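You operate a simulated robot arm through the tools that you are given. There is no shell and no other tool. Be economical: measure what you need, move in short steps, check, and stop when the job is done.

The job below is to be done with a simulated robot arm. You get a single attempt, and the scene is never put back.

Task
Fetch the rock from the front of the trailer bed and set it on top of the parts box there. Then stack the tin labelled "plugs" from the front of the trailer bed on top of the tin marked "grease". Then fetch the grey strap roll and set it on the mudguard. The order counts.

It is judged by the outcome, as a careful person would: the job done as asked, and still so three seconds after it is handed in. It fails if anything else is knocked over, pushed out of place, dropped, spilled or broken.

Robot
A 7-joint arm with a fingered hand on a trunk, on a base that drives. Base frame: it is fixed to the floor where the robot stands at the start and does not move with it; the origin is under the middle of the robot, x ahead of it, y to its left, z up; the surface under the hand at the start is at about z = 600. Lengths are in mm, angles in rad, forces in N, time in s.
Its first joint turns from -2.007 to 2.007 rad. Places, roughly: grey strap roll (7x7x5 cm) [600, 1800, 1400]; mudguard (40x13 cm) [300, -380, 560]. Payload 5 kg.
The TCP is the grasp point between the finger pads, 32 mm short of the fingertips. In the tool frame z runs along the fingers and y along their closing line. Largest opening 160 mm; the body of the gripper starts 89 mm behind the TCP. The gripper is a hand of 4 fingers: y runs from the thumb to the fingers, the wrist lies at [0, 0, -267] in the tool frame, and closing takes about 1.5 s.
Orientation is that of the tool frame in the base frame, as [roll, pitch, yaw] about the fixed x, y, z axes, in that order (R = Rz(yaw) Ry(pitch) Rx(roll)). With the fingers straight down and closing along the base's y, the tool's x points along the base's -x, its y along +y and its z along -z.

Tools
- The arm moves only by the tool arm_command. Its argument "increments" is one flat list of numbers, 6 for each row, row after row: the shift along the tool's x, y, z in units of 25 mm (1.0 is 25 mm), then the turn, a rotation vector about the tool's x, y, z in units of 6 degrees (1.0 is 6 degrees). In form: [dx, dy, dz, ax, ay, az, dx, dy, dz, ax, ay, az, ...]. A call has 1 to 12 rows; each row shifts and turns the commanded pose from where the row before left it, along the tool's axes as they then stand. "gripper" is the gripper command, from -1 (shut) to 1 (fully open), values between in proportion, set as the call begins (left out, the last holds). A call with a number of a shift or a turn outside -1 to 1 is refused whole. A row lasts 0.2 s, in which the tool goes at most 50 mm and 0.15 rad; a call with a longer step from one row to the next is refused whole, and so is a gripper value outside its range. A pose out of reach is approached as far as the arm can. The call stops where the force on the tool passes 40 N (or 10 N more than at its start, if that is more) or the arm is blocked; 0.2 s more then pass. Each finger travels about 45 mm/s and halts on what it meets, pressing with about 34 N; the grip force reading is that of the motor and also rises with nothing between the fingers. The clock runs only during rows and for 0.2 s after the last one: add rows that do not move to give the fingers time. It gives the time, the measured TCP pose, the force on the tool (base axes), the opening and the grip force at its end, in the units of the frame above (readings bear some noise), with the torque about the TCP (base axes, N m) and any sound that the robot's microphone picked up.
- Cameras (640 x 400 px; columns grow to the right, rows downward): "scene" is now at [-7.7, 151.6, 1544.4]; the picture's right is [-0.71, -0.71, 0.00], its down [-0.58, 0.58, -0.57] and it looks along [0.40, -0.40, -0.82] (base axes); focal length 247 px, centre (320, 200). "wrist" rides on the gripper at [80, -4, -114] in the tool frame; the picture's right is [0.05, 1.00, 0.00], its down [-0.82, 0.04, -0.58] and it looks along [-0.58, 0.03, 0.82] (tool axes); focal length 265 px, centre (320, 200). There is no depth. A picture from a camera that has moved, and an enlarged one, comes with that camera's place and axes in the base frame and with its lens.
- snapshot(camera): a new picture of that camera. It takes no simulated time.
- lift_body(by): slides the trunk up (or, below 0, down) by that many mm; the arm and the scene camera ride with it, the base frame stays. It gives what a move gives, with no picture.
- drive_base(legs): drives the robot by 1 to 6 legs, each [ahead, turn to the left] in mm and rad, along the robot's own axes; the way and the turn of a leg run together, so that a leg with both is an arc; at most 1500 mm and 3.142 rad a leg. The arm and the cameras ride along, it lands a little off, and it stops where it bumps. It gives what a move gives.
- finger_targets(finger1, finger2, finger3, thumb_bend): sets how far each is bent, from 0 (flat) to 1 (curled in); at 0.3 the hand is open as for a grip, at 0.7 the pads meet at the TCP. One left out holds its place. A second passes; each finger stops where it meets its share of the squeeze, and holds until it gets a number again. A gripper value or a shape takes the hand back. It gives what a move gives, with no picture; readings hold the bend of each and the force on the fingers (four entries, about 0 where the hand has none), thumb and palm.
- grasp_type(shape): the hand has 4 fingers and takes this shape, open, in about a second: jaw (thumb against the fingers, like two jaws); tri (thumb and two fingers); tip (a fingertip pinch); poke (one finger out to press); point (the index stretched); flat (the hand flat); cup (the hand cupped); fist (a fist). The gripper value then closes the fingers along that shape, each until it touches; the sizes above hold for jaw. It gives what a move gives, with no picture.
- head_to(pan, tilt): turns the head with the scene camera to pan (to the left, within 2.705 rad either way) and tilt (down, from -0.506 to 1.204), counted from straight ahead of the robot. It gives what a move gives.
- close_up(camera, box): a new picture of the part [left, top, right, bottom] of that camera's present view, enlarged. It takes no simulated time.
- hand_in(): hands the job in; it is judged then, once.

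Work in short steps. Places have to be worked out from the pictures, the camera data and where the tool is seen: move nearer, look again, correct. Check each grasp and each placing, and mend what went wrong. You have 165 turns and 112 pictures in all, those below and enlarged ones among them. Open the gripper and draw the arm clear of the work before you hand the job in, unless the task says otherwise; then end with one line.

The tools are called after ">>>" as a command line: name --argument value ..., lists and objects as JSON in quotes. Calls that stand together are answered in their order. arm_command: Moves the arm, as the interface text tells. Its arguments: {"type":"object","properties":{"increments":{"type":"array"},"gripper":{"type":"number"}},"required":["increments"]} The other tools are called the same way: lift_body (by) slides the trunk up or down; grasp_type (shape) gives the hand a shape; finger_targets (finger1, finger2, finger3, thumb_bend) moves the fingers one by one; drive_base (legs) drives the base; head_to (pan, tilt) turns the head that bears the scene camera; snapshot (camera) takes a picture; close_up (camera, box) takes an enlarged picture of a part of a camera's view; hand_in () hands the job in.

At the start:

```text
t: 0.0
tool_pos: [681.6, 153.2, 865.3]
ee_rot: [-3.141, -0.001, -3.141]
force: [0.3, 0.4, -0.7]
moment: [0.0, -0.02, 0.01]
grip_width: 159.8
grip_force: 0.0
shape: jaw
bend: [0.3, 0.3, 0.3, 0.3]
finger forces: [0.1, 0.0, 0.0, 0.0, 0.0, 0.0]
trunk travel left (down, up): [-400.0, 590.0]
robot x, y, heading: [-0.0, -2.1, -0.005]
head pan, tilt: [-0.784, 0.969]
```

scene: 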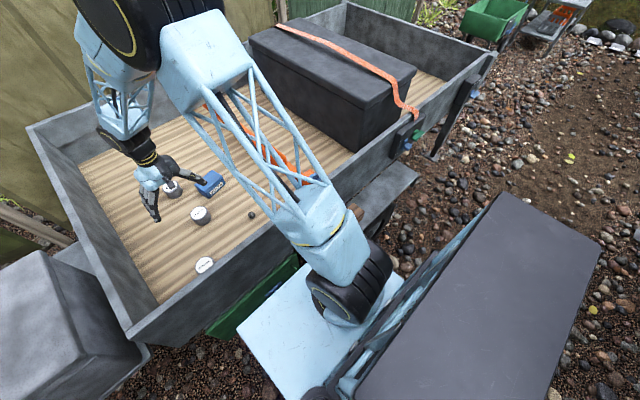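
wrist: 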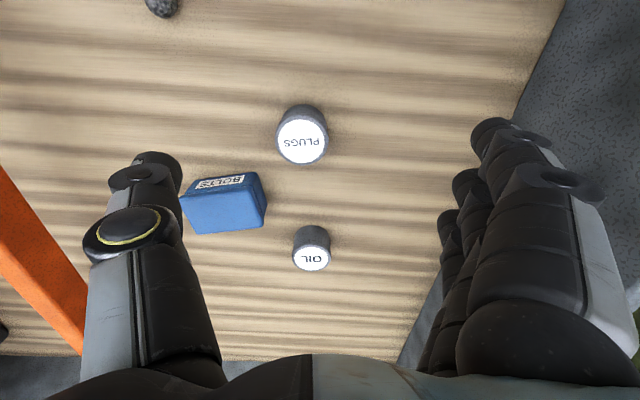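

I begin by looking closer at the trailer bed from the scene camera to identify the items.

>>> close_up --camera "scene" --box '[90, 120, 330, 290]'

>>> head_to --pan 0.3 --tilt 0.8

>>> snapshot --camera "scene"

```text
2.35 times, centred on (210, 205) of scene
camera zoom: at [-7.7, 151.6, 1544.4], right [-0.71, -0.71, 0.0], down [-0.58, 0.58, -0.57], along [0.4, -0.4, -0.82], focal length 581 px, centre (579, 188)
```

zoom: 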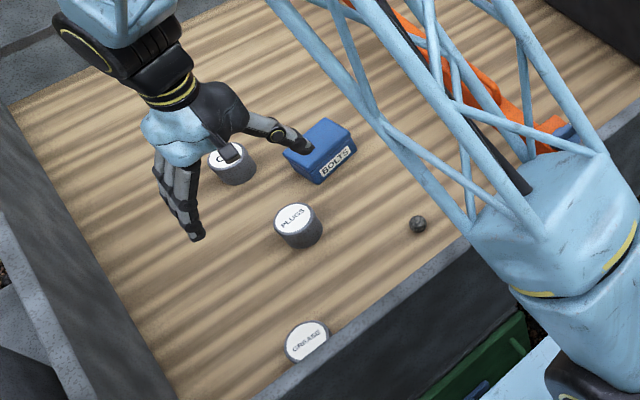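

```text
t: 1.3
tool_pos: [680.6, 151.8, 865.9]
ee_rot: [3.141, -0.001, -3.141]
force: [0.4, 0.9, 0.6]
moment: [-0.01, 0.02, 0.01]
grip_width: 159.8
grip_force: 0.0
shape: jaw
bend: [0.3, 0.3, 0.3, 0.3]
finger forces: [0.0, 0.1, 0.1, 0.0, 0.0, 0.1]
trunk travel left (down, up): [-400.0, 590.0]
robot x, y, heading: [-0.3, -0.9, 0.001]
head pan, tilt: [0.3, 0.799]
```

```text
108 pictures are left
camera scene: at [18.6, 225.9, 1557.4], right [0.3, -0.96, 0.0], down [-0.69, -0.21, -0.7], along [0.67, 0.21, -0.72], focal length 247 px, centre (320, 200)
```

scene: 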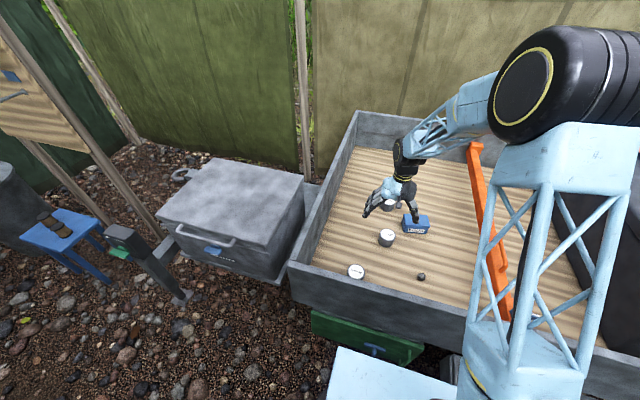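

Rock triangulates to about (603,-24), bolts box (880,6), plugs (745,138), grease (532,236). I move above the rock and look with the wrist camera.

>>> arm_command --increments '[0.39, -0.88, 0.53, 0, 0, 0, 0.39, -0.88, 0.53, 0, 0, 0, 0.39, -0.88, 0.53, 0, 0, 0, 0.39, -0.88, 0.53, 0, 0, 0, 0.39, -0.88, 0.53, 0, 0, 0, 0.39, -0.88, 0.53, 0, 0, 0, 0.39, -0.88, 0.53, 0, 0, 0, 0.39, -0.88, 0.53, 0, 0, 0, 0, 0, 0, 0, 0, 0]'

>>> snapshot --camera "wrist"

>>> snapshot --camera "scene"

```text
t: 3.3
tool_pos: [601.7, -22.4, 760.3]
ee_rot: [3.141, 0.0, 3.141]
force: [-2.0, -0.5, 0.0]
moment: [-0.01, 0.03, -0.01]
grip_width: 159.8
grip_force: 0.0
shape: jaw
bend: [0.3, 0.3, 0.3, 0.3]
finger forces: [0.1, 0.1, 0.0, 0.0, 0.1, 0.0]
trunk travel left (down, up): [-400.0, 590.0]
robot x, y, heading: [0.2, 0.6, 0.001]
head pan, tilt: [0.3, 0.799]
```

```text
107 pictures are left
camera wrist: at [519.9, -26.4, 873.7], right [-0.05, 1.0, 0.0], down [0.82, 0.04, 0.58], along [0.58, 0.03, -0.82], focal length 265 px, centre (320, 200)
```

wrist: 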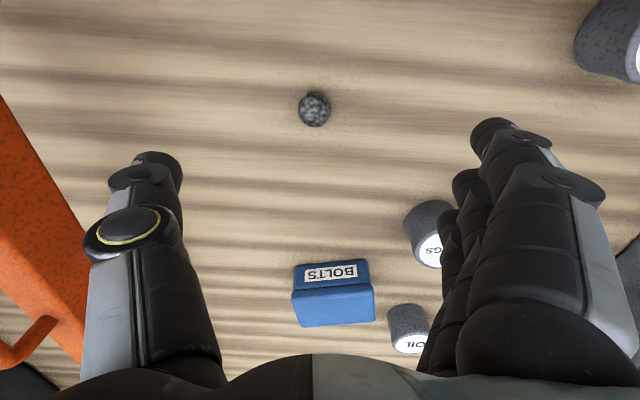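

```text
106 pictures are left
camera scene: at [18.6, 225.5, 1557.5], right [0.3, -0.96, 0.0], down [-0.68, -0.21, -0.7], along [0.67, 0.21, -0.72], focal length 247 px, centre (320, 200)
```

scene: 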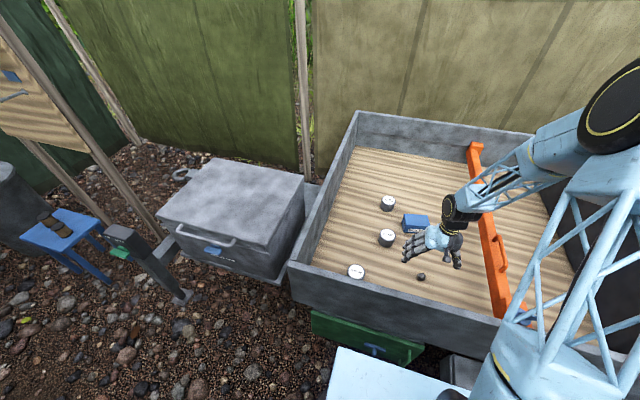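

Rock refined to about (597,-28), 30 mm across. I descend around it to TCP z≈640.

>>> arm_command --increments '[0.19, -0.22, 0.8, 0, 0, 0, 0, 0, 0.8, 0, 0, 0, 0, 0, 0.8, 0, 0, 0, 0, 0, 0.8, 0, 0, 0, 0, 0, 0.8, 0, 0, 0, 0, 0, 0.8, 0, 0, 0, 0, 0, 0, 0, 0, 0]'

>>> snapshot --camera "wrist"

```text
t: 4.9
tool_pos: [600.3, -28.2, 638.4]
ee_rot: [3.141, -0.002, -3.141]
force: [0.1, 0.2, -0.3]
moment: [-0.01, 0.02, 0.01]
grip_width: 160.0
grip_force: 0.0
shape: jaw
bend: [0.3, 0.3, 0.3, 0.3]
finger forces: [0.0, 0.0, 0.0, 0.0, 0.0, 0.0]
trunk travel left (down, up): [-400.0, 590.0]
robot x, y, heading: [-0.9, -0.1, 0.003]
head pan, tilt: [0.3, 0.799]
```

```text
105 pictures are left
camera wrist: at [517.8, -32.1, 752.1], right [-0.05, 1.0, 0.0], down [0.82, 0.04, 0.58], along [0.58, 0.03, -0.82], focal length 265 px, centre (320, 200)
```

wrist: 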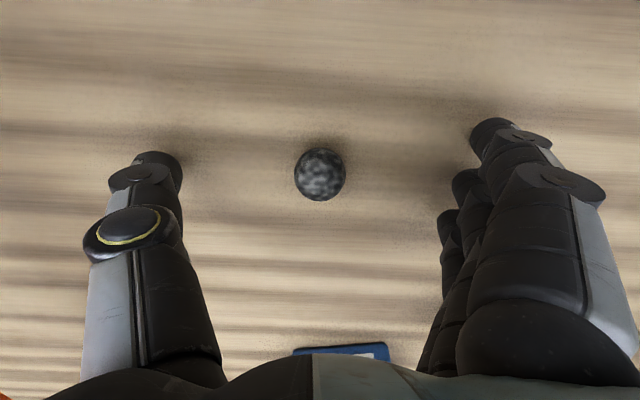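

Rock sits centred between thumb and middle finger. Closing.

>>> arm_command --increments '[0, 0, 0, 0, 0, 0, 0, 0, 0, 0, 0, 0, 0, 0, 0, 0, 0, 0, 0, 0, 0, 0, 0, 0, 0, 0, 0, 0, 0, 0, 0, 0, 0, 0, 0, 0, 0, 0, 0, 0, 0, 0, 0, 0, 0, 0, 0, 0, 0, 0, 0, 0, 0, 0]' --gripper -1

>>> snapshot --camera "wrist"

```text
t: 6.9
tool_pos: [598.8, -28.7, 639.8]
ee_rot: [3.141, 0.001, -3.14]
force: [-0.4, 0.0, 0.3]
moment: [0.0, -0.01, -0.01]
grip_width: 11.8
grip_force: 5.2
shape: jaw
bend: [0.65, 0.72, 0.65, 0.7]
finger forces: [0.0, 2.2, 0.0, 0.0, 2.4, 0.0]
trunk travel left (down, up): [-400.0, 590.0]
robot x, y, heading: [-1.1, -2.4, -0.001]
head pan, tilt: [0.3, 0.799]
```

```text
104 pictures are left
camera wrist: at [517.7, -32.2, 752.5], right [-0.05, 1.0, 0.0], down [0.82, 0.04, 0.58], along [0.58, 0.03, -0.82], focal length 265 px, centre (320, 200)
```

wrist: 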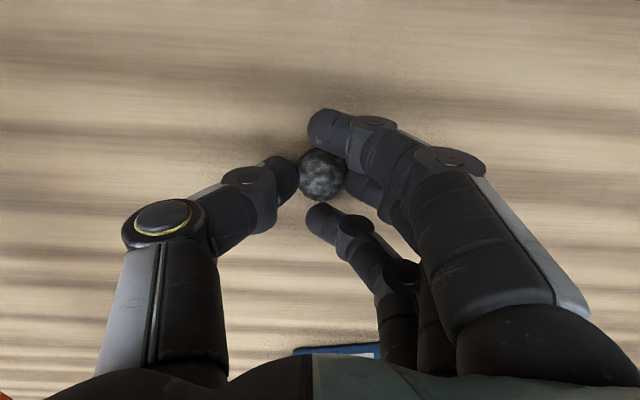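

The middle finger and thumb hold it with the others caging; let the grip settle, then lift a bit.

>>> arm_command --increments '[0, 0, 0, 0, 0, 0, 0, 0, 0, 0, 0, 0, 0, 0, 0, 0, 0, 0, 0, 0, -0.3, 0, 0, 0, 0, 0, -0.5, 0, 0, 0, 0, 0, -0.6, 0, 0, 0, 0, 0, -0.6, 0, 0, 0, 0, 0, 0, 0, 0, 0]'

>>> snapshot --camera "wrist"

```text
t: 8.7
tool_pos: [599.0, -28.2, 689.0]
ee_rot: [3.14, 0.0, -3.141]
force: [-0.1, -0.4, -1.2]
moment: [0.01, -0.02, 0.02]
grip_width: 6.6
grip_force: 34.2
shape: jaw
bend: [0.7, 0.7, 0.7, 0.72]
finger forces: [0.0, 19.1, 0.0, 0.0, 17.0, 0.1]
trunk travel left (down, up): [-400.0, 590.0]
robot x, y, heading: [-1.2, 1.1, -0.004]
head pan, tilt: [0.3, 0.799]
```

```text
103 pictures are left
camera wrist: at [516.9, -32.1, 803.2], right [-0.05, 1.0, 0.0], down [0.82, 0.04, 0.58], along [0.58, 0.03, -0.82], focal length 265 px, centre (320, 200)
```

wrist: 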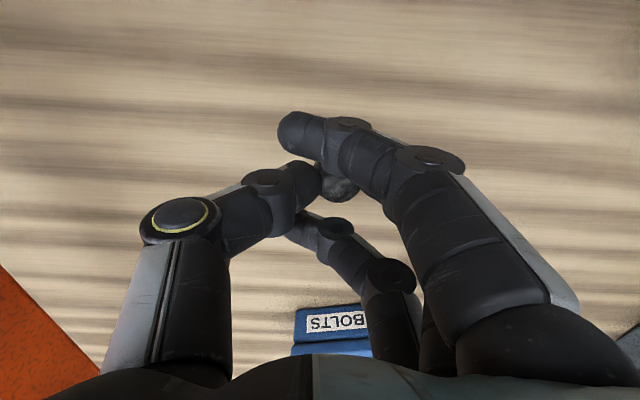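

The rock seems to have shifted; look closer to see whether it's held.

>>> close_up --camera "wrist" --box '[240, 90, 440, 260]'

>>> close_up --camera "scene" --box '[330, 180, 530, 310]'

```text
2.35 times, centred on (340, 175) of wrist
camera zoom: at [516.9, -32.1, 803.2], right [-0.05, 1.0, 0.0], down [0.82, 0.04, 0.58], along [0.58, 0.03, -0.82], focal length 624 px, centre (273, 259)
```

zoom: 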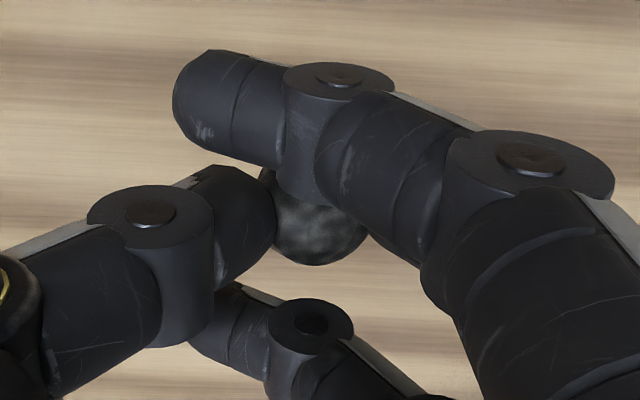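

```text
3.08 times, centred on (430, 245) of scene
camera zoom: at [18.4, 225.7, 1557.4], right [0.3, -0.96, 0.0], down [-0.68, -0.21, -0.7], along [0.67, 0.21, -0.72], focal length 760 px, centre (-18, 62)
```

zoom: 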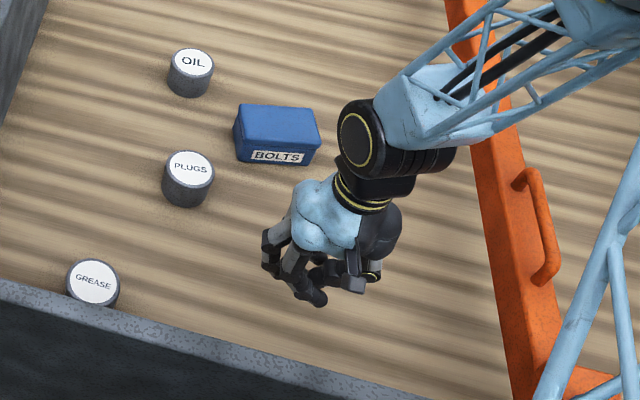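

The rock is held by thumb and middle finger (~18 N), a bit below the TCP. I lift slowly higher and toward the bolts box.

>>> arm_command --increments '[0, 0, -0.5, 0, 0, 0, 0, 0, -0.5, 0, 0, 0, 0, 0, -0.5, 0, 0, 0, 0, 0, -0.5, 0, 0, 0, -0.5, 0, -0.3, 0, 0, 0, -0.6, 0, -0.2, 0, 0, 0, -0.6, 0, 0, 0, 0, 0, -0.6, 0, 0, 0, 0, 0, -0.6, 0, 0, 0, 0, 0, -0.6, 0, 0, 0, 0, 0, 0, 0, 0, 0, 0, 0]'

>>> snapshot --camera "wrist"

```text
t: 11.1
tool_pos: [685.8, -29.1, 751.9]
ee_rot: [-3.141, 0.0, -3.141]
force: [0.1, 0.7, -1.6]
moment: [-0.02, 0.01, 0.01]
grip_width: 6.5
grip_force: 34.1
shape: jaw
bend: [0.7, 0.7, 0.7, 0.72]
finger forces: [0.0, 19.1, 0.0, 0.0, 17.1, 0.0]
trunk travel left (down, up): [-400.0, 590.0]
robot x, y, heading: [-1.5, 1.9, 0.0]
head pan, tilt: [0.3, 0.799]
```

```text
100 pictures are left
camera wrist: at [604.2, -32.7, 866.0], right [-0.05, 1.0, 0.0], down [0.82, 0.04, 0.58], along [0.58, 0.03, -0.82], focal length 265 px, centre (320, 200)
```

wrist: 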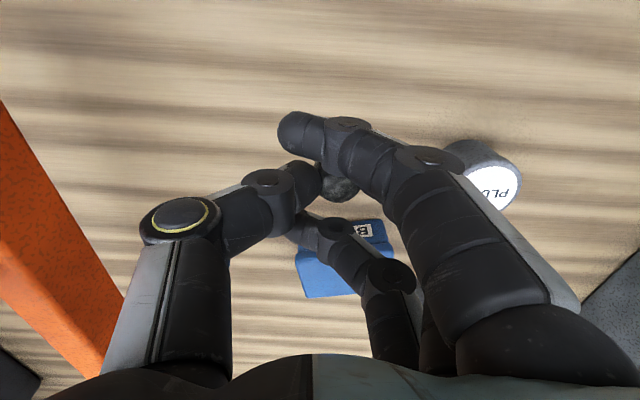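

Held firmly. The box spans about x 828–903, centre (868,11), top z≈653. I move the rock above it.

>>> arm_command --increments '[-0.633, 0.117, 0.05, 0, 0, 0, -0.633, 0.117, 0.05, 0, 0, 0, -0.633, 0.117, 0.05, 0, 0, 0, -0.633, 0.117, 0.05, 0, 0, 0, -0.633, 0.117, 0.05, 0, 0, 0, -0.633, 0.117, 0.05, 0, 0, 0, -0.633, 0.117, 0.05, 0, 0, 0, -0.633, 0.117, 0.05, 0, 0, 0, -0.633, 0.117, 0.05, 0, 0, 0, -0.633, 0.117, 0.05, 0, 0, 0, -0.633, 0.117, 0.05, 0, 0, 0, 0, 0, 0, 0, 0, 0]'

>>> snapshot --camera "wrist"

>>> close_up --camera "scene" --box '[330, 170, 510, 290]'

```text
t: 13.7
tool_pos: [858.3, 4.3, 739.2]
ee_rot: [3.141, 0.0, -3.141]
force: [-0.6, 0.6, -0.8]
moment: [-0.01, -0.02, 0.01]
grip_width: 6.5
grip_force: 34.1
shape: jaw
bend: [0.7, 0.7, 0.7, 0.72]
finger forces: [0.0, 18.9, 0.0, 0.0, 17.1, 0.0]
trunk travel left (down, up): [-400.0, 590.0]
robot x, y, heading: [-2.3, -3.0, 0.0]
head pan, tilt: [0.3, 0.799]
```

```text
99 pictures are left
camera wrist: at [777.4, 0.1, 852.8], right [-0.05, 1.0, 0.0], down [0.82, 0.04, 0.58], along [0.58, 0.03, -0.82], focal length 265 px, centre (320, 200)
```

wrist: 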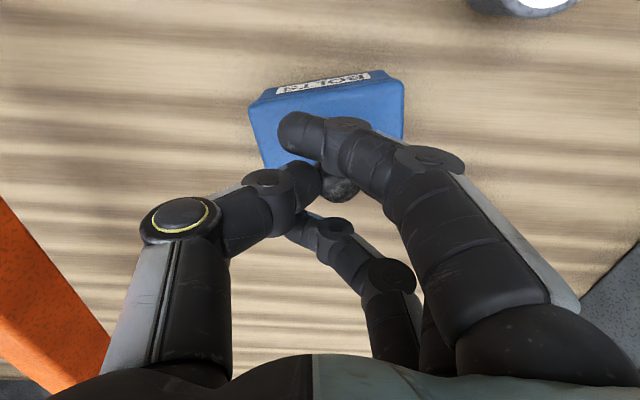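

```text
3.33 times, centred on (420, 230) of scene
camera zoom: at [18.8, 225.9, 1557.4], right [0.3, -0.96, 0.0], down [-0.69, -0.21, -0.7], along [0.67, 0.21, -0.72], focal length 824 px, centre (-13, 100)
```

zoom: 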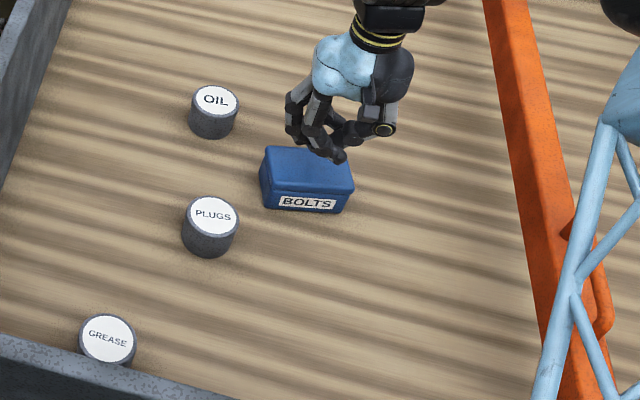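

From this nearer view the box top is centred around (850,11). I shift back 14 mm and descend to 715, then look.

>>> arm_command --increments '[0.56, 0, 0, 0, 0, 0, 0, 0, 0.5, 0, 0, 0, 0, 0, 0.46, 0, 0, 0, 0, 0, 0, 0, 0, 0]'

>>> close_up --camera "wrist" --box '[220, 60, 440, 220]'

>>> close_up --camera "scene" --box '[380, 180, 470, 240]'

```text
t: 14.7
tool_pos: [845.9, 2.5, 715.6]
ee_rot: [-3.141, 0.001, 3.141]
force: [0.6, -0.1, -0.6]
moment: [0.04, 0.02, 0.01]
grip_width: 6.4
grip_force: 34.4
shape: jaw
bend: [0.7, 0.7, 0.7, 0.72]
finger forces: [0.0, 18.8, 0.1, 0.0, 17.2, 0.0]
trunk travel left (down, up): [-400.0, 590.0]
robot x, y, heading: [-0.7, 0.7, -0.001]
head pan, tilt: [0.3, 0.799]
```

```text
2.50 times, centred on (330, 140) of wrist
camera zoom: at [763.8, -0.8, 828.2], right [-0.05, 1.0, 0.0], down [0.82, 0.04, 0.58], along [0.58, 0.03, -0.82], focal length 664 px, centre (295, 350)
```

zoom: 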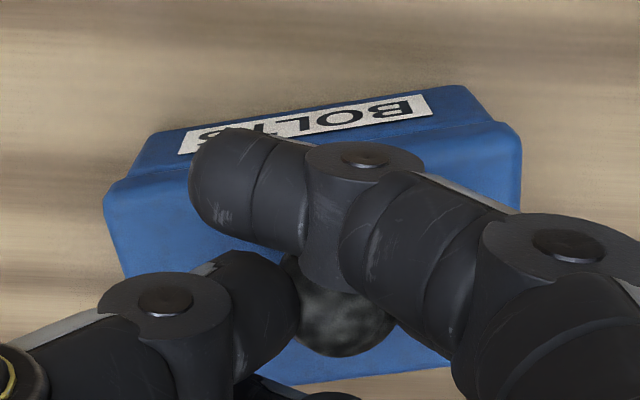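

```text
6.67 times, centred on (425, 210) of scene
camera zoom: at [18.9, 225.8, 1557.4], right [0.3, -0.96, 0.0], down [-0.69, -0.21, -0.7], along [0.67, 0.21, -0.72], focal length 1647 px, centre (-380, 133)
```

zoom: 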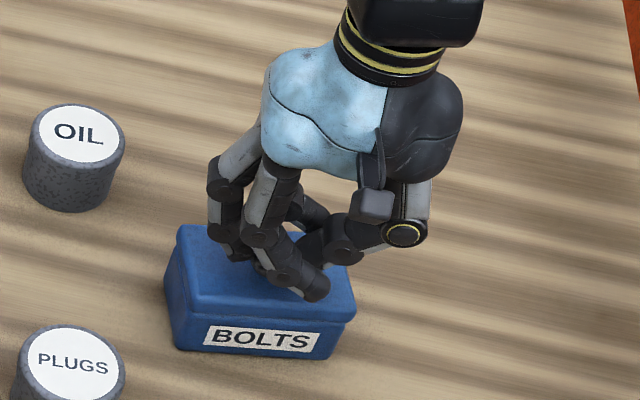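

Box top is actually x≈825–897; the rock is at about (859,16), near centre, nearly touching. I descend in small steps watching force.

>>> arm_command --increments '[0, 0, 0.12, 0, 0, 0, 0, 0, 0.12, 0, 0, 0, 0, 0, 0, 0, 0, 0]'

>>> close_up --camera "wrist" --box '[220, 60, 440, 220]'

```text
t: 15.5
tool_pos: [845.7, 2.7, 709.1]
ee_rot: [3.14, -0.001, 3.141]
force: [-0.1, -0.1, -0.6]
moment: [0.01, 0.01, 0.01]
grip_width: 6.4
grip_force: 34.8
shape: jaw
bend: [0.7, 0.7, 0.7, 0.72]
finger forces: [0.1, 18.8, 0.0, 0.0, 17.1, 0.0]
trunk travel left (down, up): [-400.0, 590.0]
robot x, y, heading: [-1.2, -1.6, 0.002]
head pan, tilt: [0.3, 0.799]
```

```text
2.50 times, centred on (330, 140) of wrist
camera zoom: at [763.9, -0.7, 822.7], right [-0.05, 1.0, 0.0], down [0.82, 0.04, 0.58], along [0.58, 0.03, -0.82], focal length 664 px, centre (295, 350)
```

zoom: 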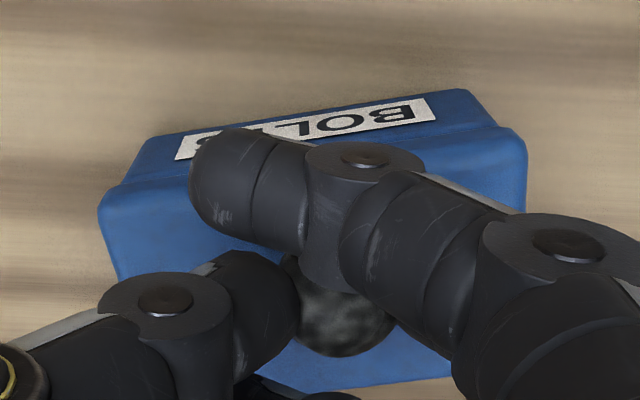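

No contact yet; continue down in 3 mm steps.

>>> arm_command --increments '[0, 0, 0.12, 0, 0, 0, 0, 0, 0, 0, 0, 0, 0, 0, 0.12, 0, 0, 0, 0, 0, 0, 0, 0, 0]'

```text
t: 16.5
tool_pos: [845.3, 3.6, 704.3]
ee_rot: [-3.141, -0.001, 3.141]
force: [0.3, -0.5, 0.5]
moment: [0.04, -0.01, 0.0]
grip_width: 6.6
grip_force: 34.3
shape: jaw
bend: [0.7, 0.7, 0.7, 0.72]
finger forces: [0.0, 19.1, 0.0, 0.0, 17.5, 0.0]
trunk travel left (down, up): [-400.0, 590.0]
robot x, y, heading: [4.7, -3.7, 0.001]
head pan, tilt: [0.3, 0.799]
```

>>> arm_command --increments '[0, 0, 0.1, 0, 0, 0, 0, 0, 0, 0, 0, 0, 0, 0, 0.1, 0, 0, 0, 0, 0, 0, 0, 0, 0]'

```text
t: 17.5
tool_pos: [845.4, 2.1, 701.0]
ee_rot: [-3.14, 0.004, -3.142]
force: [-0.4, -4.5, 27.5]
moment: [0.35, 0.06, -0.01]
grip_width: 8.1
grip_force: 34.1
shape: jaw
bend: [0.7, 0.71, 0.7, 0.73]
finger forces: [0.0, 23.7, 0.0, 0.0, 31.0, 0.0]
trunk travel left (down, up): [-400.0, 590.0]
robot x, y, heading: [-2.0, 1.9, 0.001]
head pan, tilt: [0.3, 0.799]
```

Contact made (27 N). Back off 1.5 mm and check.

>>> arm_command --increments '[0, 0, -0.08, 0, 0, 0, 0, 0, 0, 0, 0, 0]'

>>> close_up --camera "wrist" --box '[220, 60, 440, 220]'

```text
t: 18.1
tool_pos: [844.8, 2.5, 701.4]
ee_rot: [3.14, 0.002, 3.141]
force: [1.3, -5.0, 24.3]
moment: [0.23, -0.1, -0.01]
grip_width: 8.2
grip_force: 33.7
shape: jaw
bend: [0.7, 0.71, 0.7, 0.73]
finger forces: [0.0, 22.5, 0.0, 0.0, 29.8, 0.1]
trunk travel left (down, up): [-400.0, 590.0]
robot x, y, heading: [2.0, -0.2, -0.002]
head pan, tilt: [0.3, 0.799]
```

```text
2.50 times, centred on (330, 140) of wrist
camera zoom: at [763.5, -1.1, 814.9], right [-0.05, 1.0, 0.0], down [0.81, 0.04, 0.58], along [0.58, 0.03, -0.82], focal length 664 px, centre (295, 350)
```

zoom: 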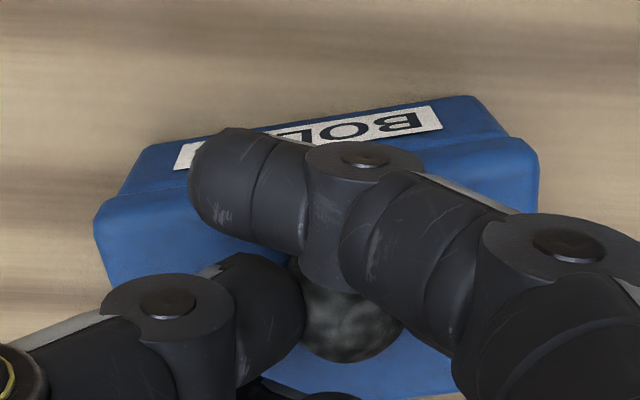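

Still pressing 24 N; back off a bit more.

>>> arm_command --increments '[0, 0, -0.06, 0, 0, 0, 0, 0, 0, 0, 0, 0]'

```text
t: 18.7
tool_pos: [845.6, 2.5, 701.6]
ee_rot: [3.14, 0.0, -3.141]
force: [1.8, -4.1, 14.7]
moment: [0.13, -0.05, -0.04]
grip_width: 8.4
grip_force: 34.5
shape: jaw
bend: [0.7, 0.71, 0.7, 0.73]
finger forces: [0.1, 21.1, 0.1, 0.1, 25.7, 0.0]
trunk travel left (down, up): [-400.0, 590.0]
robot x, y, heading: [-1.4, 1.7, -0.004]
head pan, tilt: [0.3, 0.799]
```

>>> arm_command --increments '[0, 0, -0.05, 0, 0, 0, 0, 0, 0, 0, 0, 0]'

```text
t: 19.3
tool_pos: [844.8, 2.8, 702.7]
ee_rot: [-3.141, -0.001, 3.141]
force: [1.6, -3.1, 7.0]
moment: [0.03, -0.08, -0.04]
grip_width: 8.4
grip_force: 34.3
shape: jaw
bend: [0.7, 0.71, 0.7, 0.73]
finger forces: [0.0, 19.1, 0.0, 0.0, 20.9, 0.1]
trunk travel left (down, up): [-400.0, 590.0]
robot x, y, heading: [-0.3, -1.3, -0.0]
head pan, tilt: [0.3, 0.799]
```

Light contact now (7 N). Open slowly in small stages.

>>> arm_command --increments '[0, 0, 0, 0, 0, 0, 0, 0, 0, 0, 0, 0]' --gripper -0.86

>>> close_up --camera "wrist" --box '[220, 60, 440, 220]'

```text
t: 19.9
tool_pos: [844.9, 2.7, 702.8]
ee_rot: [-3.141, -0.001, 3.142]
force: [-0.2, 0.8, 3.0]
moment: [0.07, 0.02, 0.03]
grip_width: 11.5
grip_force: 0.1
shape: jaw
bend: [0.69, 0.73, 0.69, 0.7]
finger forces: [0.0, 2.2, 0.0, 0.0, 0.9, 0.1]
trunk travel left (down, up): [-400.0, 590.0]
robot x, y, heading: [0.4, 0.5, 0.001]
head pan, tilt: [0.3, 0.799]
```

```text
2.50 times, centred on (330, 140) of wrist
camera zoom: at [763.4, -0.9, 815.6], right [-0.05, 1.0, 0.0], down [0.82, 0.04, 0.58], along [0.58, 0.03, -0.82], focal length 664 px, centre (295, 350)
```

zoom: 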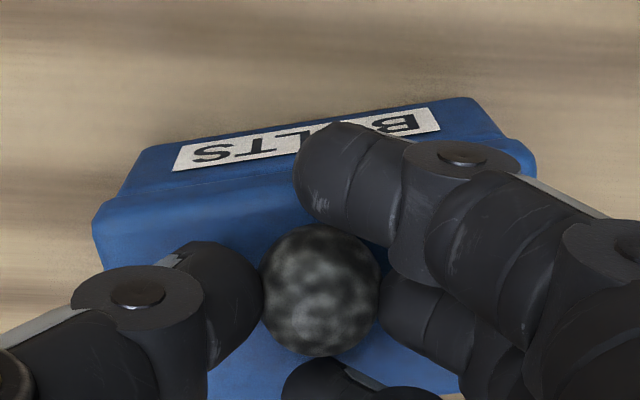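

The rock rests on the box, loosely between thumb and finger. Open a little further.

>>> arm_command --increments '[0, 0, 0, 0, 0, 0, 0, 0, 0, 0, 0, 0]' --gripper -0.7

>>> close_up --camera "wrist" --box '[220, 60, 440, 220]'

```text
t: 20.5
tool_pos: [845.5, 2.1, 701.2]
ee_rot: [-3.141, 0.0, -3.141]
force: [0.1, 0.4, 0.4]
moment: [0.02, 0.04, 0.0]
grip_width: 24.2
grip_force: 0.1
shape: jaw
bend: [0.72, 0.72, 0.72, 0.7]
finger forces: [0.1, 1.4, 0.0, 0.1, 1.0, 0.0]
trunk travel left (down, up): [-400.0, 590.0]
robot x, y, heading: [-0.0, 0.3, 0.004]
head pan, tilt: [0.3, 0.799]
```

```text
2.50 times, centred on (330, 140) of wrist
camera zoom: at [763.6, -1.2, 816.0], right [-0.05, 1.0, 0.0], down [0.82, 0.04, 0.58], along [0.58, 0.03, -0.82], focal length 664 px, centre (295, 350)
```

zoom: 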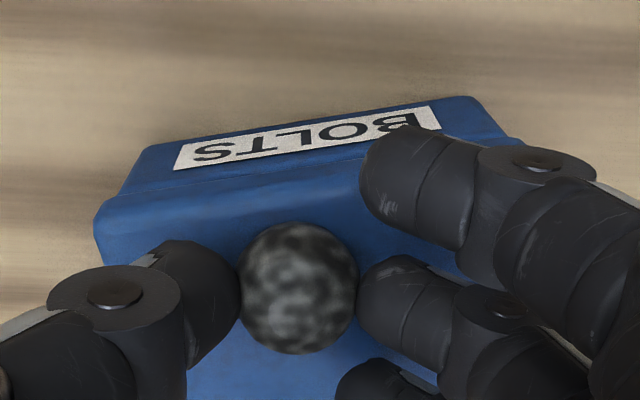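

Still light contact on both sides; open further in stages.

>>> arm_command --increments '[0, 0, 0, 0, 0, 0, 0, 0, 0, 0, 0, 0]' --gripper -0.55

>>> close_up --camera "wrist" --box '[220, 60, 440, 220]'

```text
t: 21.1
tool_pos: [844.9, 2.1, 702.2]
ee_rot: [-3.141, 0.001, 3.141]
force: [0.3, 0.0, 0.2]
moment: [0.03, -0.01, 0.0]
grip_width: 35.4
grip_force: 0.1
shape: jaw
bend: [0.73, 0.73, 0.73, 0.7]
finger forces: [0.0, 0.0, 0.1, 0.0, 0.0, 0.0]
trunk travel left (down, up): [-400.0, 590.0]
robot x, y, heading: [-0.7, -0.4, -0.001]
head pan, tilt: [0.3, 0.799]
```

```text
2.50 times, centred on (330, 140) of wrist
camera zoom: at [763.8, -1.0, 816.1], right [-0.05, 1.0, 0.0], down [0.82, 0.04, 0.58], along [0.58, 0.03, -0.82], focal length 664 px, centre (295, 350)
```

zoom: 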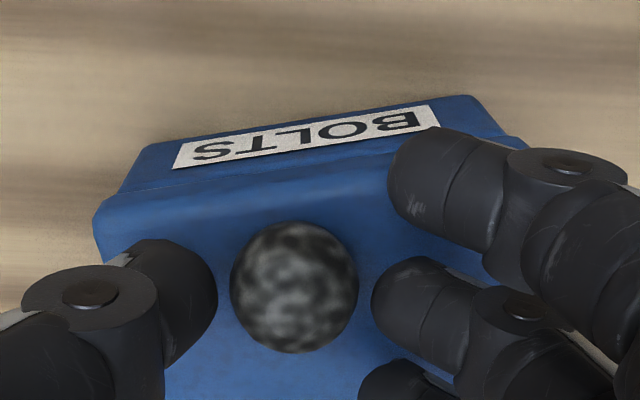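

The rock now stands free near the box's centre. Open moderately, watch that the rock stays, and then withdraw upward.

>>> arm_command --increments '[0, 0, 0, 0, 0, 0, 0, 0, 0, 0, 0, 0, 0, 0, 0, 0, 0, 0, 0, 0, 0, 0, 0, 0, 0, 0, 0, 0, 0, 0]' --gripper 0.0

>>> snapshot --camera "wrist"

```text
t: 22.3
tool_pos: [845.4, 2.3, 702.8]
ee_rot: [3.141, 0.0, -3.141]
force: [0.5, -0.6, 1.3]
moment: [0.02, 0.02, -0.01]
grip_width: 79.1
grip_force: 0.2
shape: jaw
bend: [0.72, 0.72, 0.72, 0.7]
finger forces: [0.1, 0.0, 0.0, 0.1, 0.0, 0.1]
trunk travel left (down, up): [-400.0, 590.0]
robot x, y, heading: [-1.1, 2.2, -0.002]
head pan, tilt: [0.3, 0.799]
```

```text
90 pictures are left
camera wrist: at [763.8, -0.9, 816.2], right [-0.05, 1.0, 0.0], down [0.82, 0.04, 0.58], along [0.58, 0.03, -0.82], focal length 265 px, centre (320, 200)
```

wrist: 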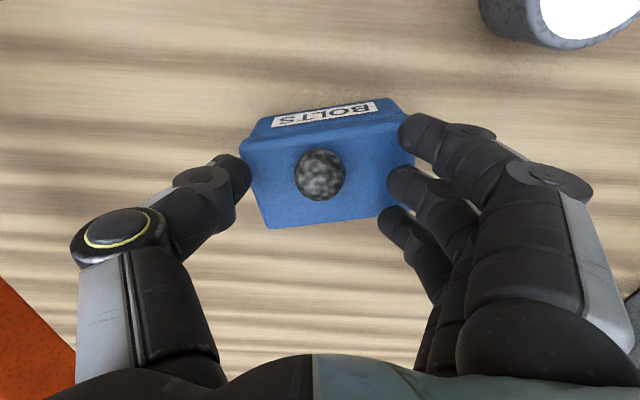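

Rock rests centred on the box. Retreat up with the hand opening, and move above the plugs tin.

>>> arm_command --increments '[0, 0, -0.5, 0, 0, 0, 0, 0, -0.9, 0, 0, 0, 0, 0, -0.9, 0, 0, 0, 0, 0, -0.9, 0, 0, 0, 0, 0, -0.9, 0, 0, 0, 0.67, 0.87, 0, 0, 0, 0, 0.67, 0.87, 0, 0, 0, 0, 0.67, 0.87, 0, 0, 0, 0, 0.67, 0.87, 0, 0, 0, 0, 0.67, 0.87, 0, 0, 0, 0, 0.67, 0.87, 0, 0, 0, 0, 0, 0, 0, 0, 0, 0]' --gripper 1

>>> snapshot --camera "wrist"

>>> close_up --camera "scene" --box '[310, 180, 470, 290]'

```text
t: 24.9
tool_pos: [744.9, 133.5, 805.4]
ee_rot: [3.141, 0.0, 3.141]
force: [-0.3, 0.3, 0.2]
moment: [-0.02, -0.01, -0.01]
grip_width: 159.8
grip_force: 0.0
shape: jaw
bend: [0.3, 0.3, 0.3, 0.3]
finger forces: [0.1, 0.1, 0.0, 0.0, 0.0, 0.1]
trunk travel left (down, up): [-400.0, 590.0]
robot x, y, heading: [-0.5, 2.0, 0.002]
head pan, tilt: [0.3, 0.799]
```

```text
89 pictures are left
camera wrist: at [663.1, 130.5, 919.3], right [-0.05, 1.0, 0.0], down [0.82, 0.04, 0.58], along [0.58, 0.03, -0.82], focal length 265 px, centre (320, 200)
```

wrist: 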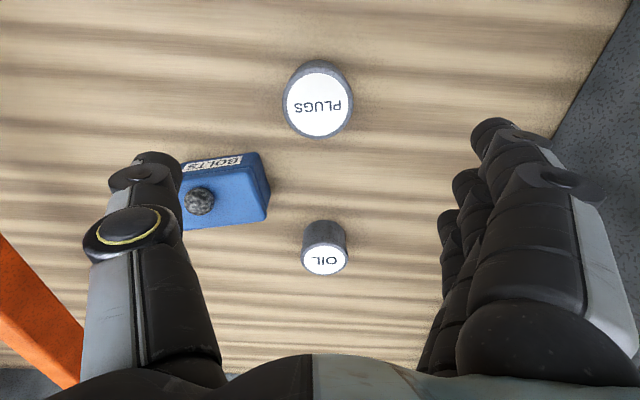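

```text
3.64 times, centred on (390, 235) of scene
camera zoom: at [18.6, 226.1, 1557.4], right [0.3, -0.96, 0.0], down [-0.68, -0.21, -0.7], along [0.67, 0.21, -0.72], focal length 898 px, centre (66, 73)
```

zoom: 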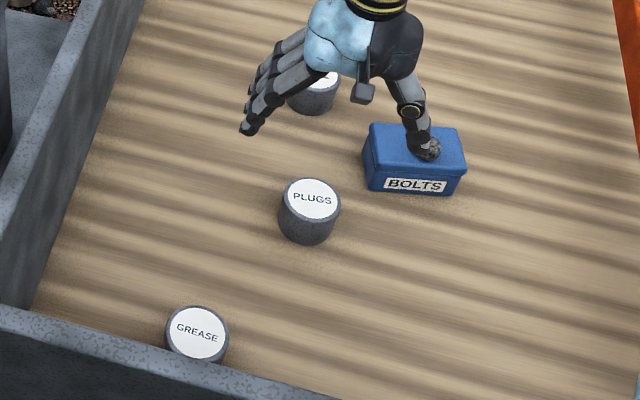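

Plugs tin estimated at (733,134), ~67 mm wide, top z≈662. I descend around it to TCP z≈650 (stopping first at ~690 to check).

>>> arm_command --increments '[0.48, 0, 0.8, 0, 0, 0, 0, 0, 0.8, 0, 0, 0, 0, 0, 0.8, 0, 0, 0, 0, 0, 0.8, 0, 0, 0, 0, 0, 0.8, 0, 0, 0, 0, 0, 0.6, 0, 0, 0, 0, 0, 0, 0, 0, 0]'

>>> snapshot --camera "wrist"

```text
t: 26.5
tool_pos: [731.9, 134.6, 691.3]
ee_rot: [3.141, 0.0, 3.141]
force: [0.2, -0.2, 0.6]
moment: [0.02, -0.01, -0.01]
grip_width: 159.9
grip_force: 0.0
shape: jaw
bend: [0.3, 0.3, 0.3, 0.3]
finger forces: [0.0, 0.0, 0.1, 0.1, 0.1, 0.0]
trunk travel left (down, up): [-400.0, 590.0]
robot x, y, heading: [-3.1, 2.9, 0.002]
head pan, tilt: [0.3, 0.799]
```

```text
87 pictures are left
camera wrist: at [650.3, 130.4, 804.6], right [-0.05, 1.0, 0.0], down [0.82, 0.04, 0.58], along [0.58, 0.03, -0.82], focal length 265 px, centre (320, 200)
```

wrist: 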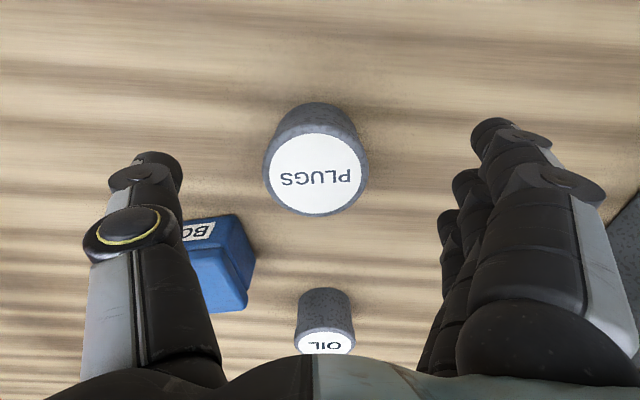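

Well centred. Descend to TCP ≈647 and close.

>>> arm_command --increments '[0, -0.06, 0.59, 0, 0, 0, 0, 0, 0.59, 0, 0, 0, 0, 0, 0.59, 0, 0, 0, 0, 0, 0, 0, 0, 0]'

>>> arm_command --increments '[0, 0, 0, 0, 0, 0, 0, 0, 0, 0, 0, 0, 0, 0, 0, 0, 0, 0, 0, 0, 0, 0, 0, 0, 0, 0, 0, 0, 0, 0, 0, 0, 0, 0, 0, 0, 0, 0, 0, 0, 0, 0, 0, 0, 0, 0, 0, 0]' --gripper -1

>>> snapshot --camera "wrist"

```text
t: 27.5
tool_pos: [733.6, 131.3, 646.1]
ee_rot: [-3.141, 0.0, -3.14]
force: [0.2, 0.4, -0.2]
moment: [0.01, 0.03, 0.02]
grip_width: 160.0
grip_force: 0.0
shape: jaw
bend: [0.3, 0.3, 0.3, 0.3]
finger forces: [0.0, 0.0, 0.0, 0.0, 0.0, 0.0]
trunk travel left (down, up): [-400.0, 590.0]
robot x, y, heading: [2.4, -1.7, -0.002]
head pan, tilt: [0.3, 0.799]
```

```text
t: 29.3
tool_pos: [732.3, 131.9, 646.8]
ee_rot: [-3.14, 0.0, -3.141]
force: [-0.2, -0.3, 0.2]
moment: [0.01, 0.0, 0.02]
grip_width: 51.2
grip_force: 26.6
shape: jaw
bend: [0.72, 0.73, 0.73, 0.7]
finger forces: [6.8, 7.7, 8.9, 0.1, 23.7, 0.0]
trunk travel left (down, up): [-400.0, 590.0]
robot x, y, heading: [0.5, 1.1, 0.001]
head pan, tilt: [0.3, 0.799]
```

```text
86 pictures are left
camera wrist: at [651.3, 128.2, 759.9], right [-0.05, 1.0, 0.0], down [0.82, 0.04, 0.58], along [0.58, 0.03, -0.82], focal length 265 px, centre (320, 200)
```

wrist: 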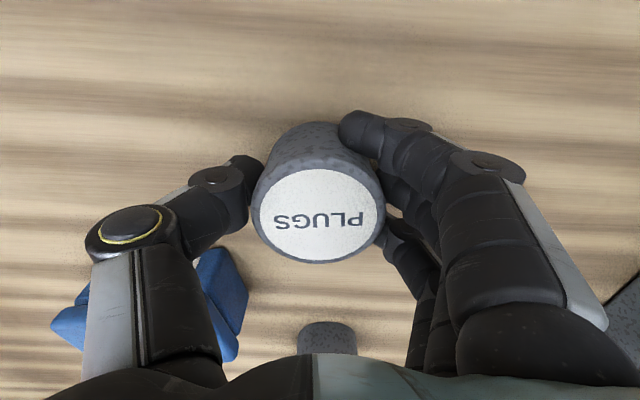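

All fingers and thumb hold the tin. Lift straight up by ~110 mm and check.

>>> arm_command --increments '[0, 0, 0, 0, 0, 0, 0, 0, -0.4, 0, 0, 0, 0, 0, -0.8, 0, 0, 0, 0, 0, -0.8, 0, 0, 0, 0, 0, -0.8, 0, 0, 0, 0, 0, -0.8, 0, 0, 0, 0, 0, -0.8, 0, 0, 0, 0, 0, 0, 0, 0, 0]'

>>> close_up --camera "scene" --box '[310, 180, 470, 290]'

>>> snapshot --camera "wrist"

```text
t: 31.1
tool_pos: [731.2, 132.3, 757.6]
ee_rot: [-3.14, 0.0, 3.14]
force: [-0.4, 0.0, -2.0]
moment: [0.01, 0.04, -0.01]
grip_width: 50.6
grip_force: 34.4
shape: jaw
bend: [0.72, 0.73, 0.73, 0.7]
finger forces: [9.1, 10.0, 11.6, 0.2, 30.5, 0.0]
trunk travel left (down, up): [-400.0, 590.0]
robot x, y, heading: [0.2, -1.4, -0.003]
head pan, tilt: [0.3, 0.799]
```

```text
3.64 times, centred on (390, 235) of scene
camera zoom: at [18.5, 225.8, 1557.4], right [0.3, -0.96, 0.0], down [-0.68, -0.21, -0.7], along [0.67, 0.21, -0.72], focal length 898 px, centre (66, 73)
```

zoom: 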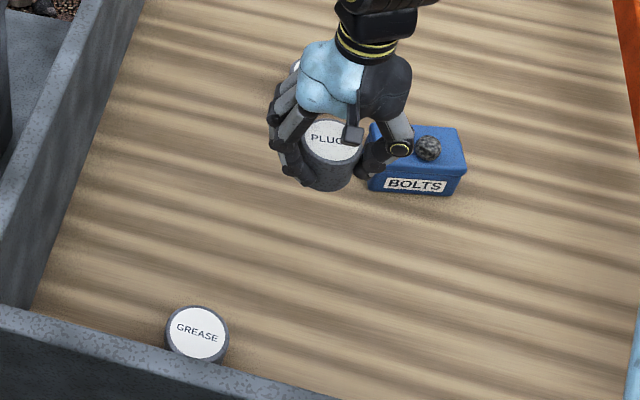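

```text
84 pictures are left
camera wrist: at [651.2, 128.1, 871.2], right [-0.05, 1.0, 0.0], down [0.82, 0.04, 0.58], along [0.58, 0.03, -0.82], focal length 265 px, centre (320, 200)
```

wrist: 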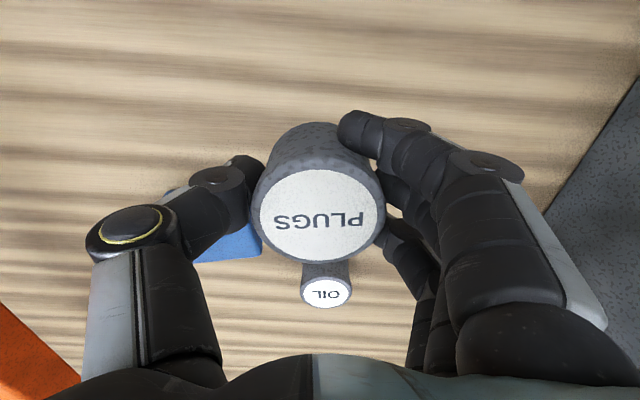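

Tin held upright. Move toward the grease tin, staying high and offset, to view it with the wrist camera.

>>> arm_command --increments '[0.705, 0.415, -0.16, 0, 0, 0, 0.705, 0.415, -0.16, 0, 0, 0, 0.705, 0.415, -0.16, 0, 0, 0, 0.705, 0.415, -0.16, 0, 0, 0, 0.705, 0.415, -0.16, 0, 0, 0, 0.705, 0.415, -0.16, 0, 0, 0, 0.705, 0.415, -0.16, 0, 0, 0, 0.705, 0.415, -0.16, 0, 0, 0, 0, 0, 0, 0, 0, 0]'

>>> snapshot --camera "wrist"

>>> close_up --camera "scene" --box '[270, 180, 470, 310]'

```text
t: 33.1
tool_pos: [592.4, 216.1, 788.9]
ee_rot: [-3.141, -0.001, 3.141]
force: [-0.3, 0.0, -1.6]
moment: [0.03, 0.0, -0.04]
grip_width: 50.4
grip_force: 33.3
shape: jaw
bend: [0.72, 0.73, 0.73, 0.7]
finger forces: [9.5, 10.2, 12.1, 0.1, 30.5, 0.0]
trunk travel left (down, up): [-400.0, 590.0]
robot x, y, heading: [0.3, 0.2, -0.004]
head pan, tilt: [0.3, 0.799]
```

```text
83 pictures are left
camera wrist: at [510.9, 212.1, 902.5], right [-0.05, 1.0, 0.0], down [0.82, 0.04, 0.58], along [0.58, 0.03, -0.82], focal length 265 px, centre (320, 200)
```

wrist: 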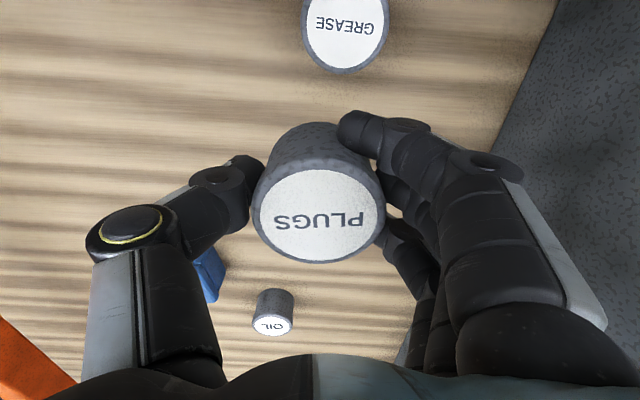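

```text
3.08 times, centred on (370, 245) of scene
camera zoom: at [18.5, 226.1, 1557.4], right [0.3, -0.96, 0.0], down [-0.68, -0.21, -0.7], along [0.67, 0.21, -0.72], focal length 760 px, centre (166, 62)
```

zoom: 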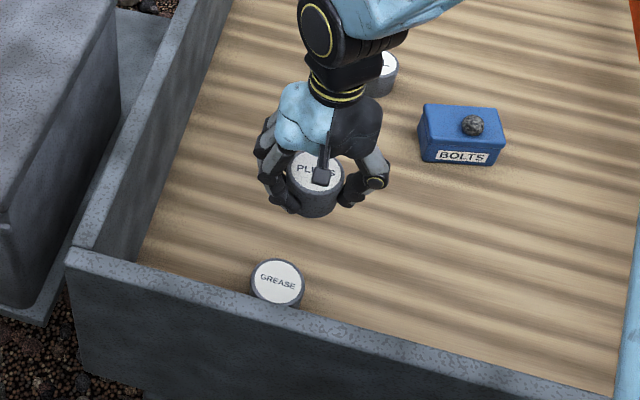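

Grease tin triangulates consistently to (519,233). Move the held tin above it to TCP (516.5,233.3), z≈745.

>>> arm_command --increments '[0.608, 0.138, 0, 0, 0, 0, 0.608, 0.138, 0, 0, 0, 0, 0.608, 0.138, 0, 0, 0, 0, 0.608, 0.138, 0, 0, 0, 0, 0.608, 0.138, 0, 0, 0, 0, 0, 0, 0.6, 0, 0, 0, 0, 0, 0.6, 0, 0, 0, 0, 0, 0.56, 0, 0, 0, 0, 0, 0, 0, 0, 0, 0, 0, 0, 0, 0, 0]'

>>> snapshot --camera "wrist"

>>> close_up --camera "scene" --box '[290, 210, 430, 300]'

```text
t: 35.3
tool_pos: [515.9, 233.1, 743.8]
ee_rot: [3.14, 0.0, -3.141]
force: [-0.7, 0.3, -2.0]
moment: [0.01, 0.0, 0.01]
grip_width: 51.0
grip_force: 34.0
shape: jaw
bend: [0.72, 0.73, 0.73, 0.7]
finger forces: [9.8, 10.0, 12.1, 0.0, 30.4, 0.0]
trunk travel left (down, up): [-400.0, 590.0]
robot x, y, heading: [6.8, -1.3, -0.001]
head pan, tilt: [0.3, 0.799]
```

```text
81 pictures are left
camera wrist: at [433.9, 230.5, 857.7], right [-0.05, 1.0, 0.0], down [0.82, 0.04, 0.58], along [0.58, 0.03, -0.82], focal length 265 px, centre (320, 200)
```

wrist: 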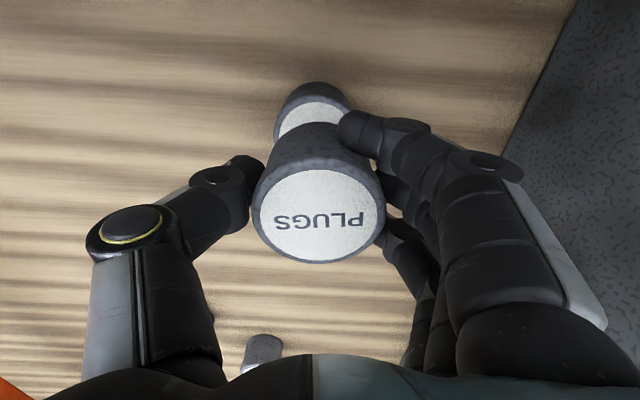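

```text
4.44 times, centred on (360, 255) of scene
camera zoom: at [18.6, 225.9, 1557.4], right [0.3, -0.96, 0.0], down [-0.68, -0.21, -0.7], along [0.67, 0.21, -0.72], focal length 1098 px, centre (142, -44)
```

zoom: 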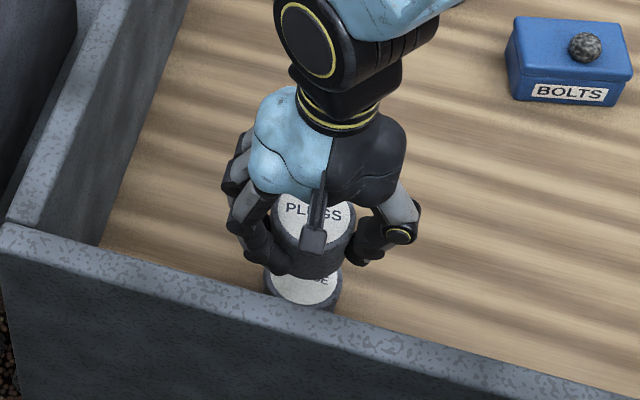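

Nearly aligned; zoom in on the wrist view to measure lateral offset.

>>> close_up --camera "wrist" --box '[230, 60, 410, 172]'

```text
3.56 times, centred on (320, 116) of wrist
camera zoom: at [433.9, 230.5, 857.7], right [-0.05, 1.0, 0.0], down [0.82, 0.04, 0.58], along [0.58, 0.03, -0.82], focal length 944 px, centre (320, 499)
```

zoom: 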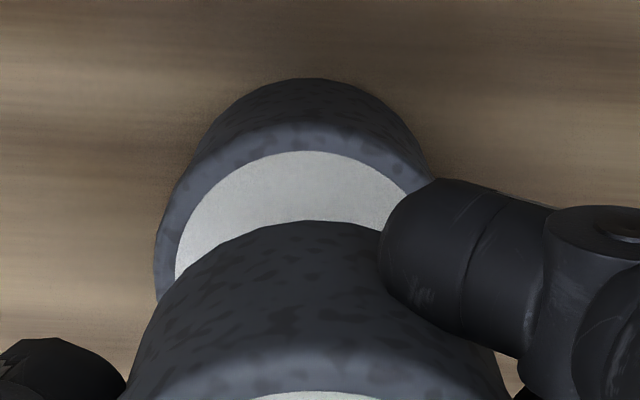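

Plugs appears ~3 mm too far in x and ~2 mm in y. Correct and descend to ~715.

>>> arm_command --increments '[0.13, -0.08, 0, 0, 0, 0, 0, 0, 0.4, 0, 0, 0, 0, 0, 0.4, 0, 0, 0, 0, 0, 0.3, 0, 0, 0, 0, 0, 0, 0, 0, 0]'

>>> close_up --camera "wrist" --box '[230, 60, 410, 172]'

>>> close_up --camera "scene" --box '[310, 230, 400, 290]'

```text
t: 36.5
tool_pos: [513.8, 230.2, 715.3]
ee_rot: [-3.141, -0.001, -3.141]
force: [-0.7, 0.2, -1.3]
moment: [-0.01, 0.0, 0.0]
grip_width: 50.5
grip_force: 33.5
shape: jaw
bend: [0.72, 0.73, 0.73, 0.7]
finger forces: [10.0, 10.1, 12.3, 0.0, 30.3, 0.0]
trunk travel left (down, up): [-400.0, 590.0]
robot x, y, heading: [2.2, 0.4, -0.003]
head pan, tilt: [0.3, 0.799]
```

```text
3.56 times, centred on (320, 116) of wrist
camera zoom: at [431.9, 227.7, 829.2], right [-0.05, 1.0, 0.0], down [0.82, 0.04, 0.58], along [0.58, 0.03, -0.82], focal length 944 px, centre (320, 499)
```

zoom: 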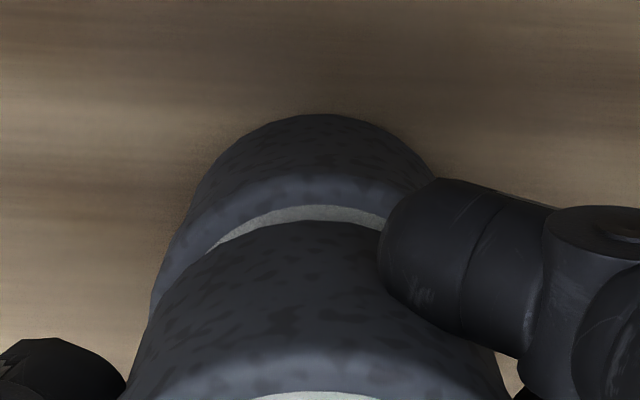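

```text
6.67 times, centred on (355, 260) of scene
camera zoom: at [18.8, 226.0, 1557.4], right [0.3, -0.96, 0.0], down [-0.69, -0.21, -0.7], along [0.67, 0.21, -0.72], focal length 1647 px, centre (87, -200)
```

zoom: 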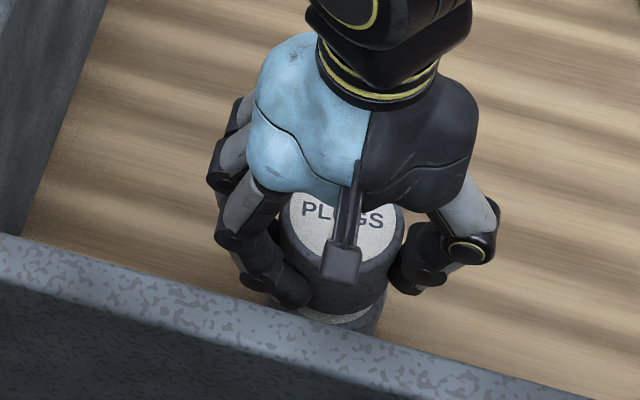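

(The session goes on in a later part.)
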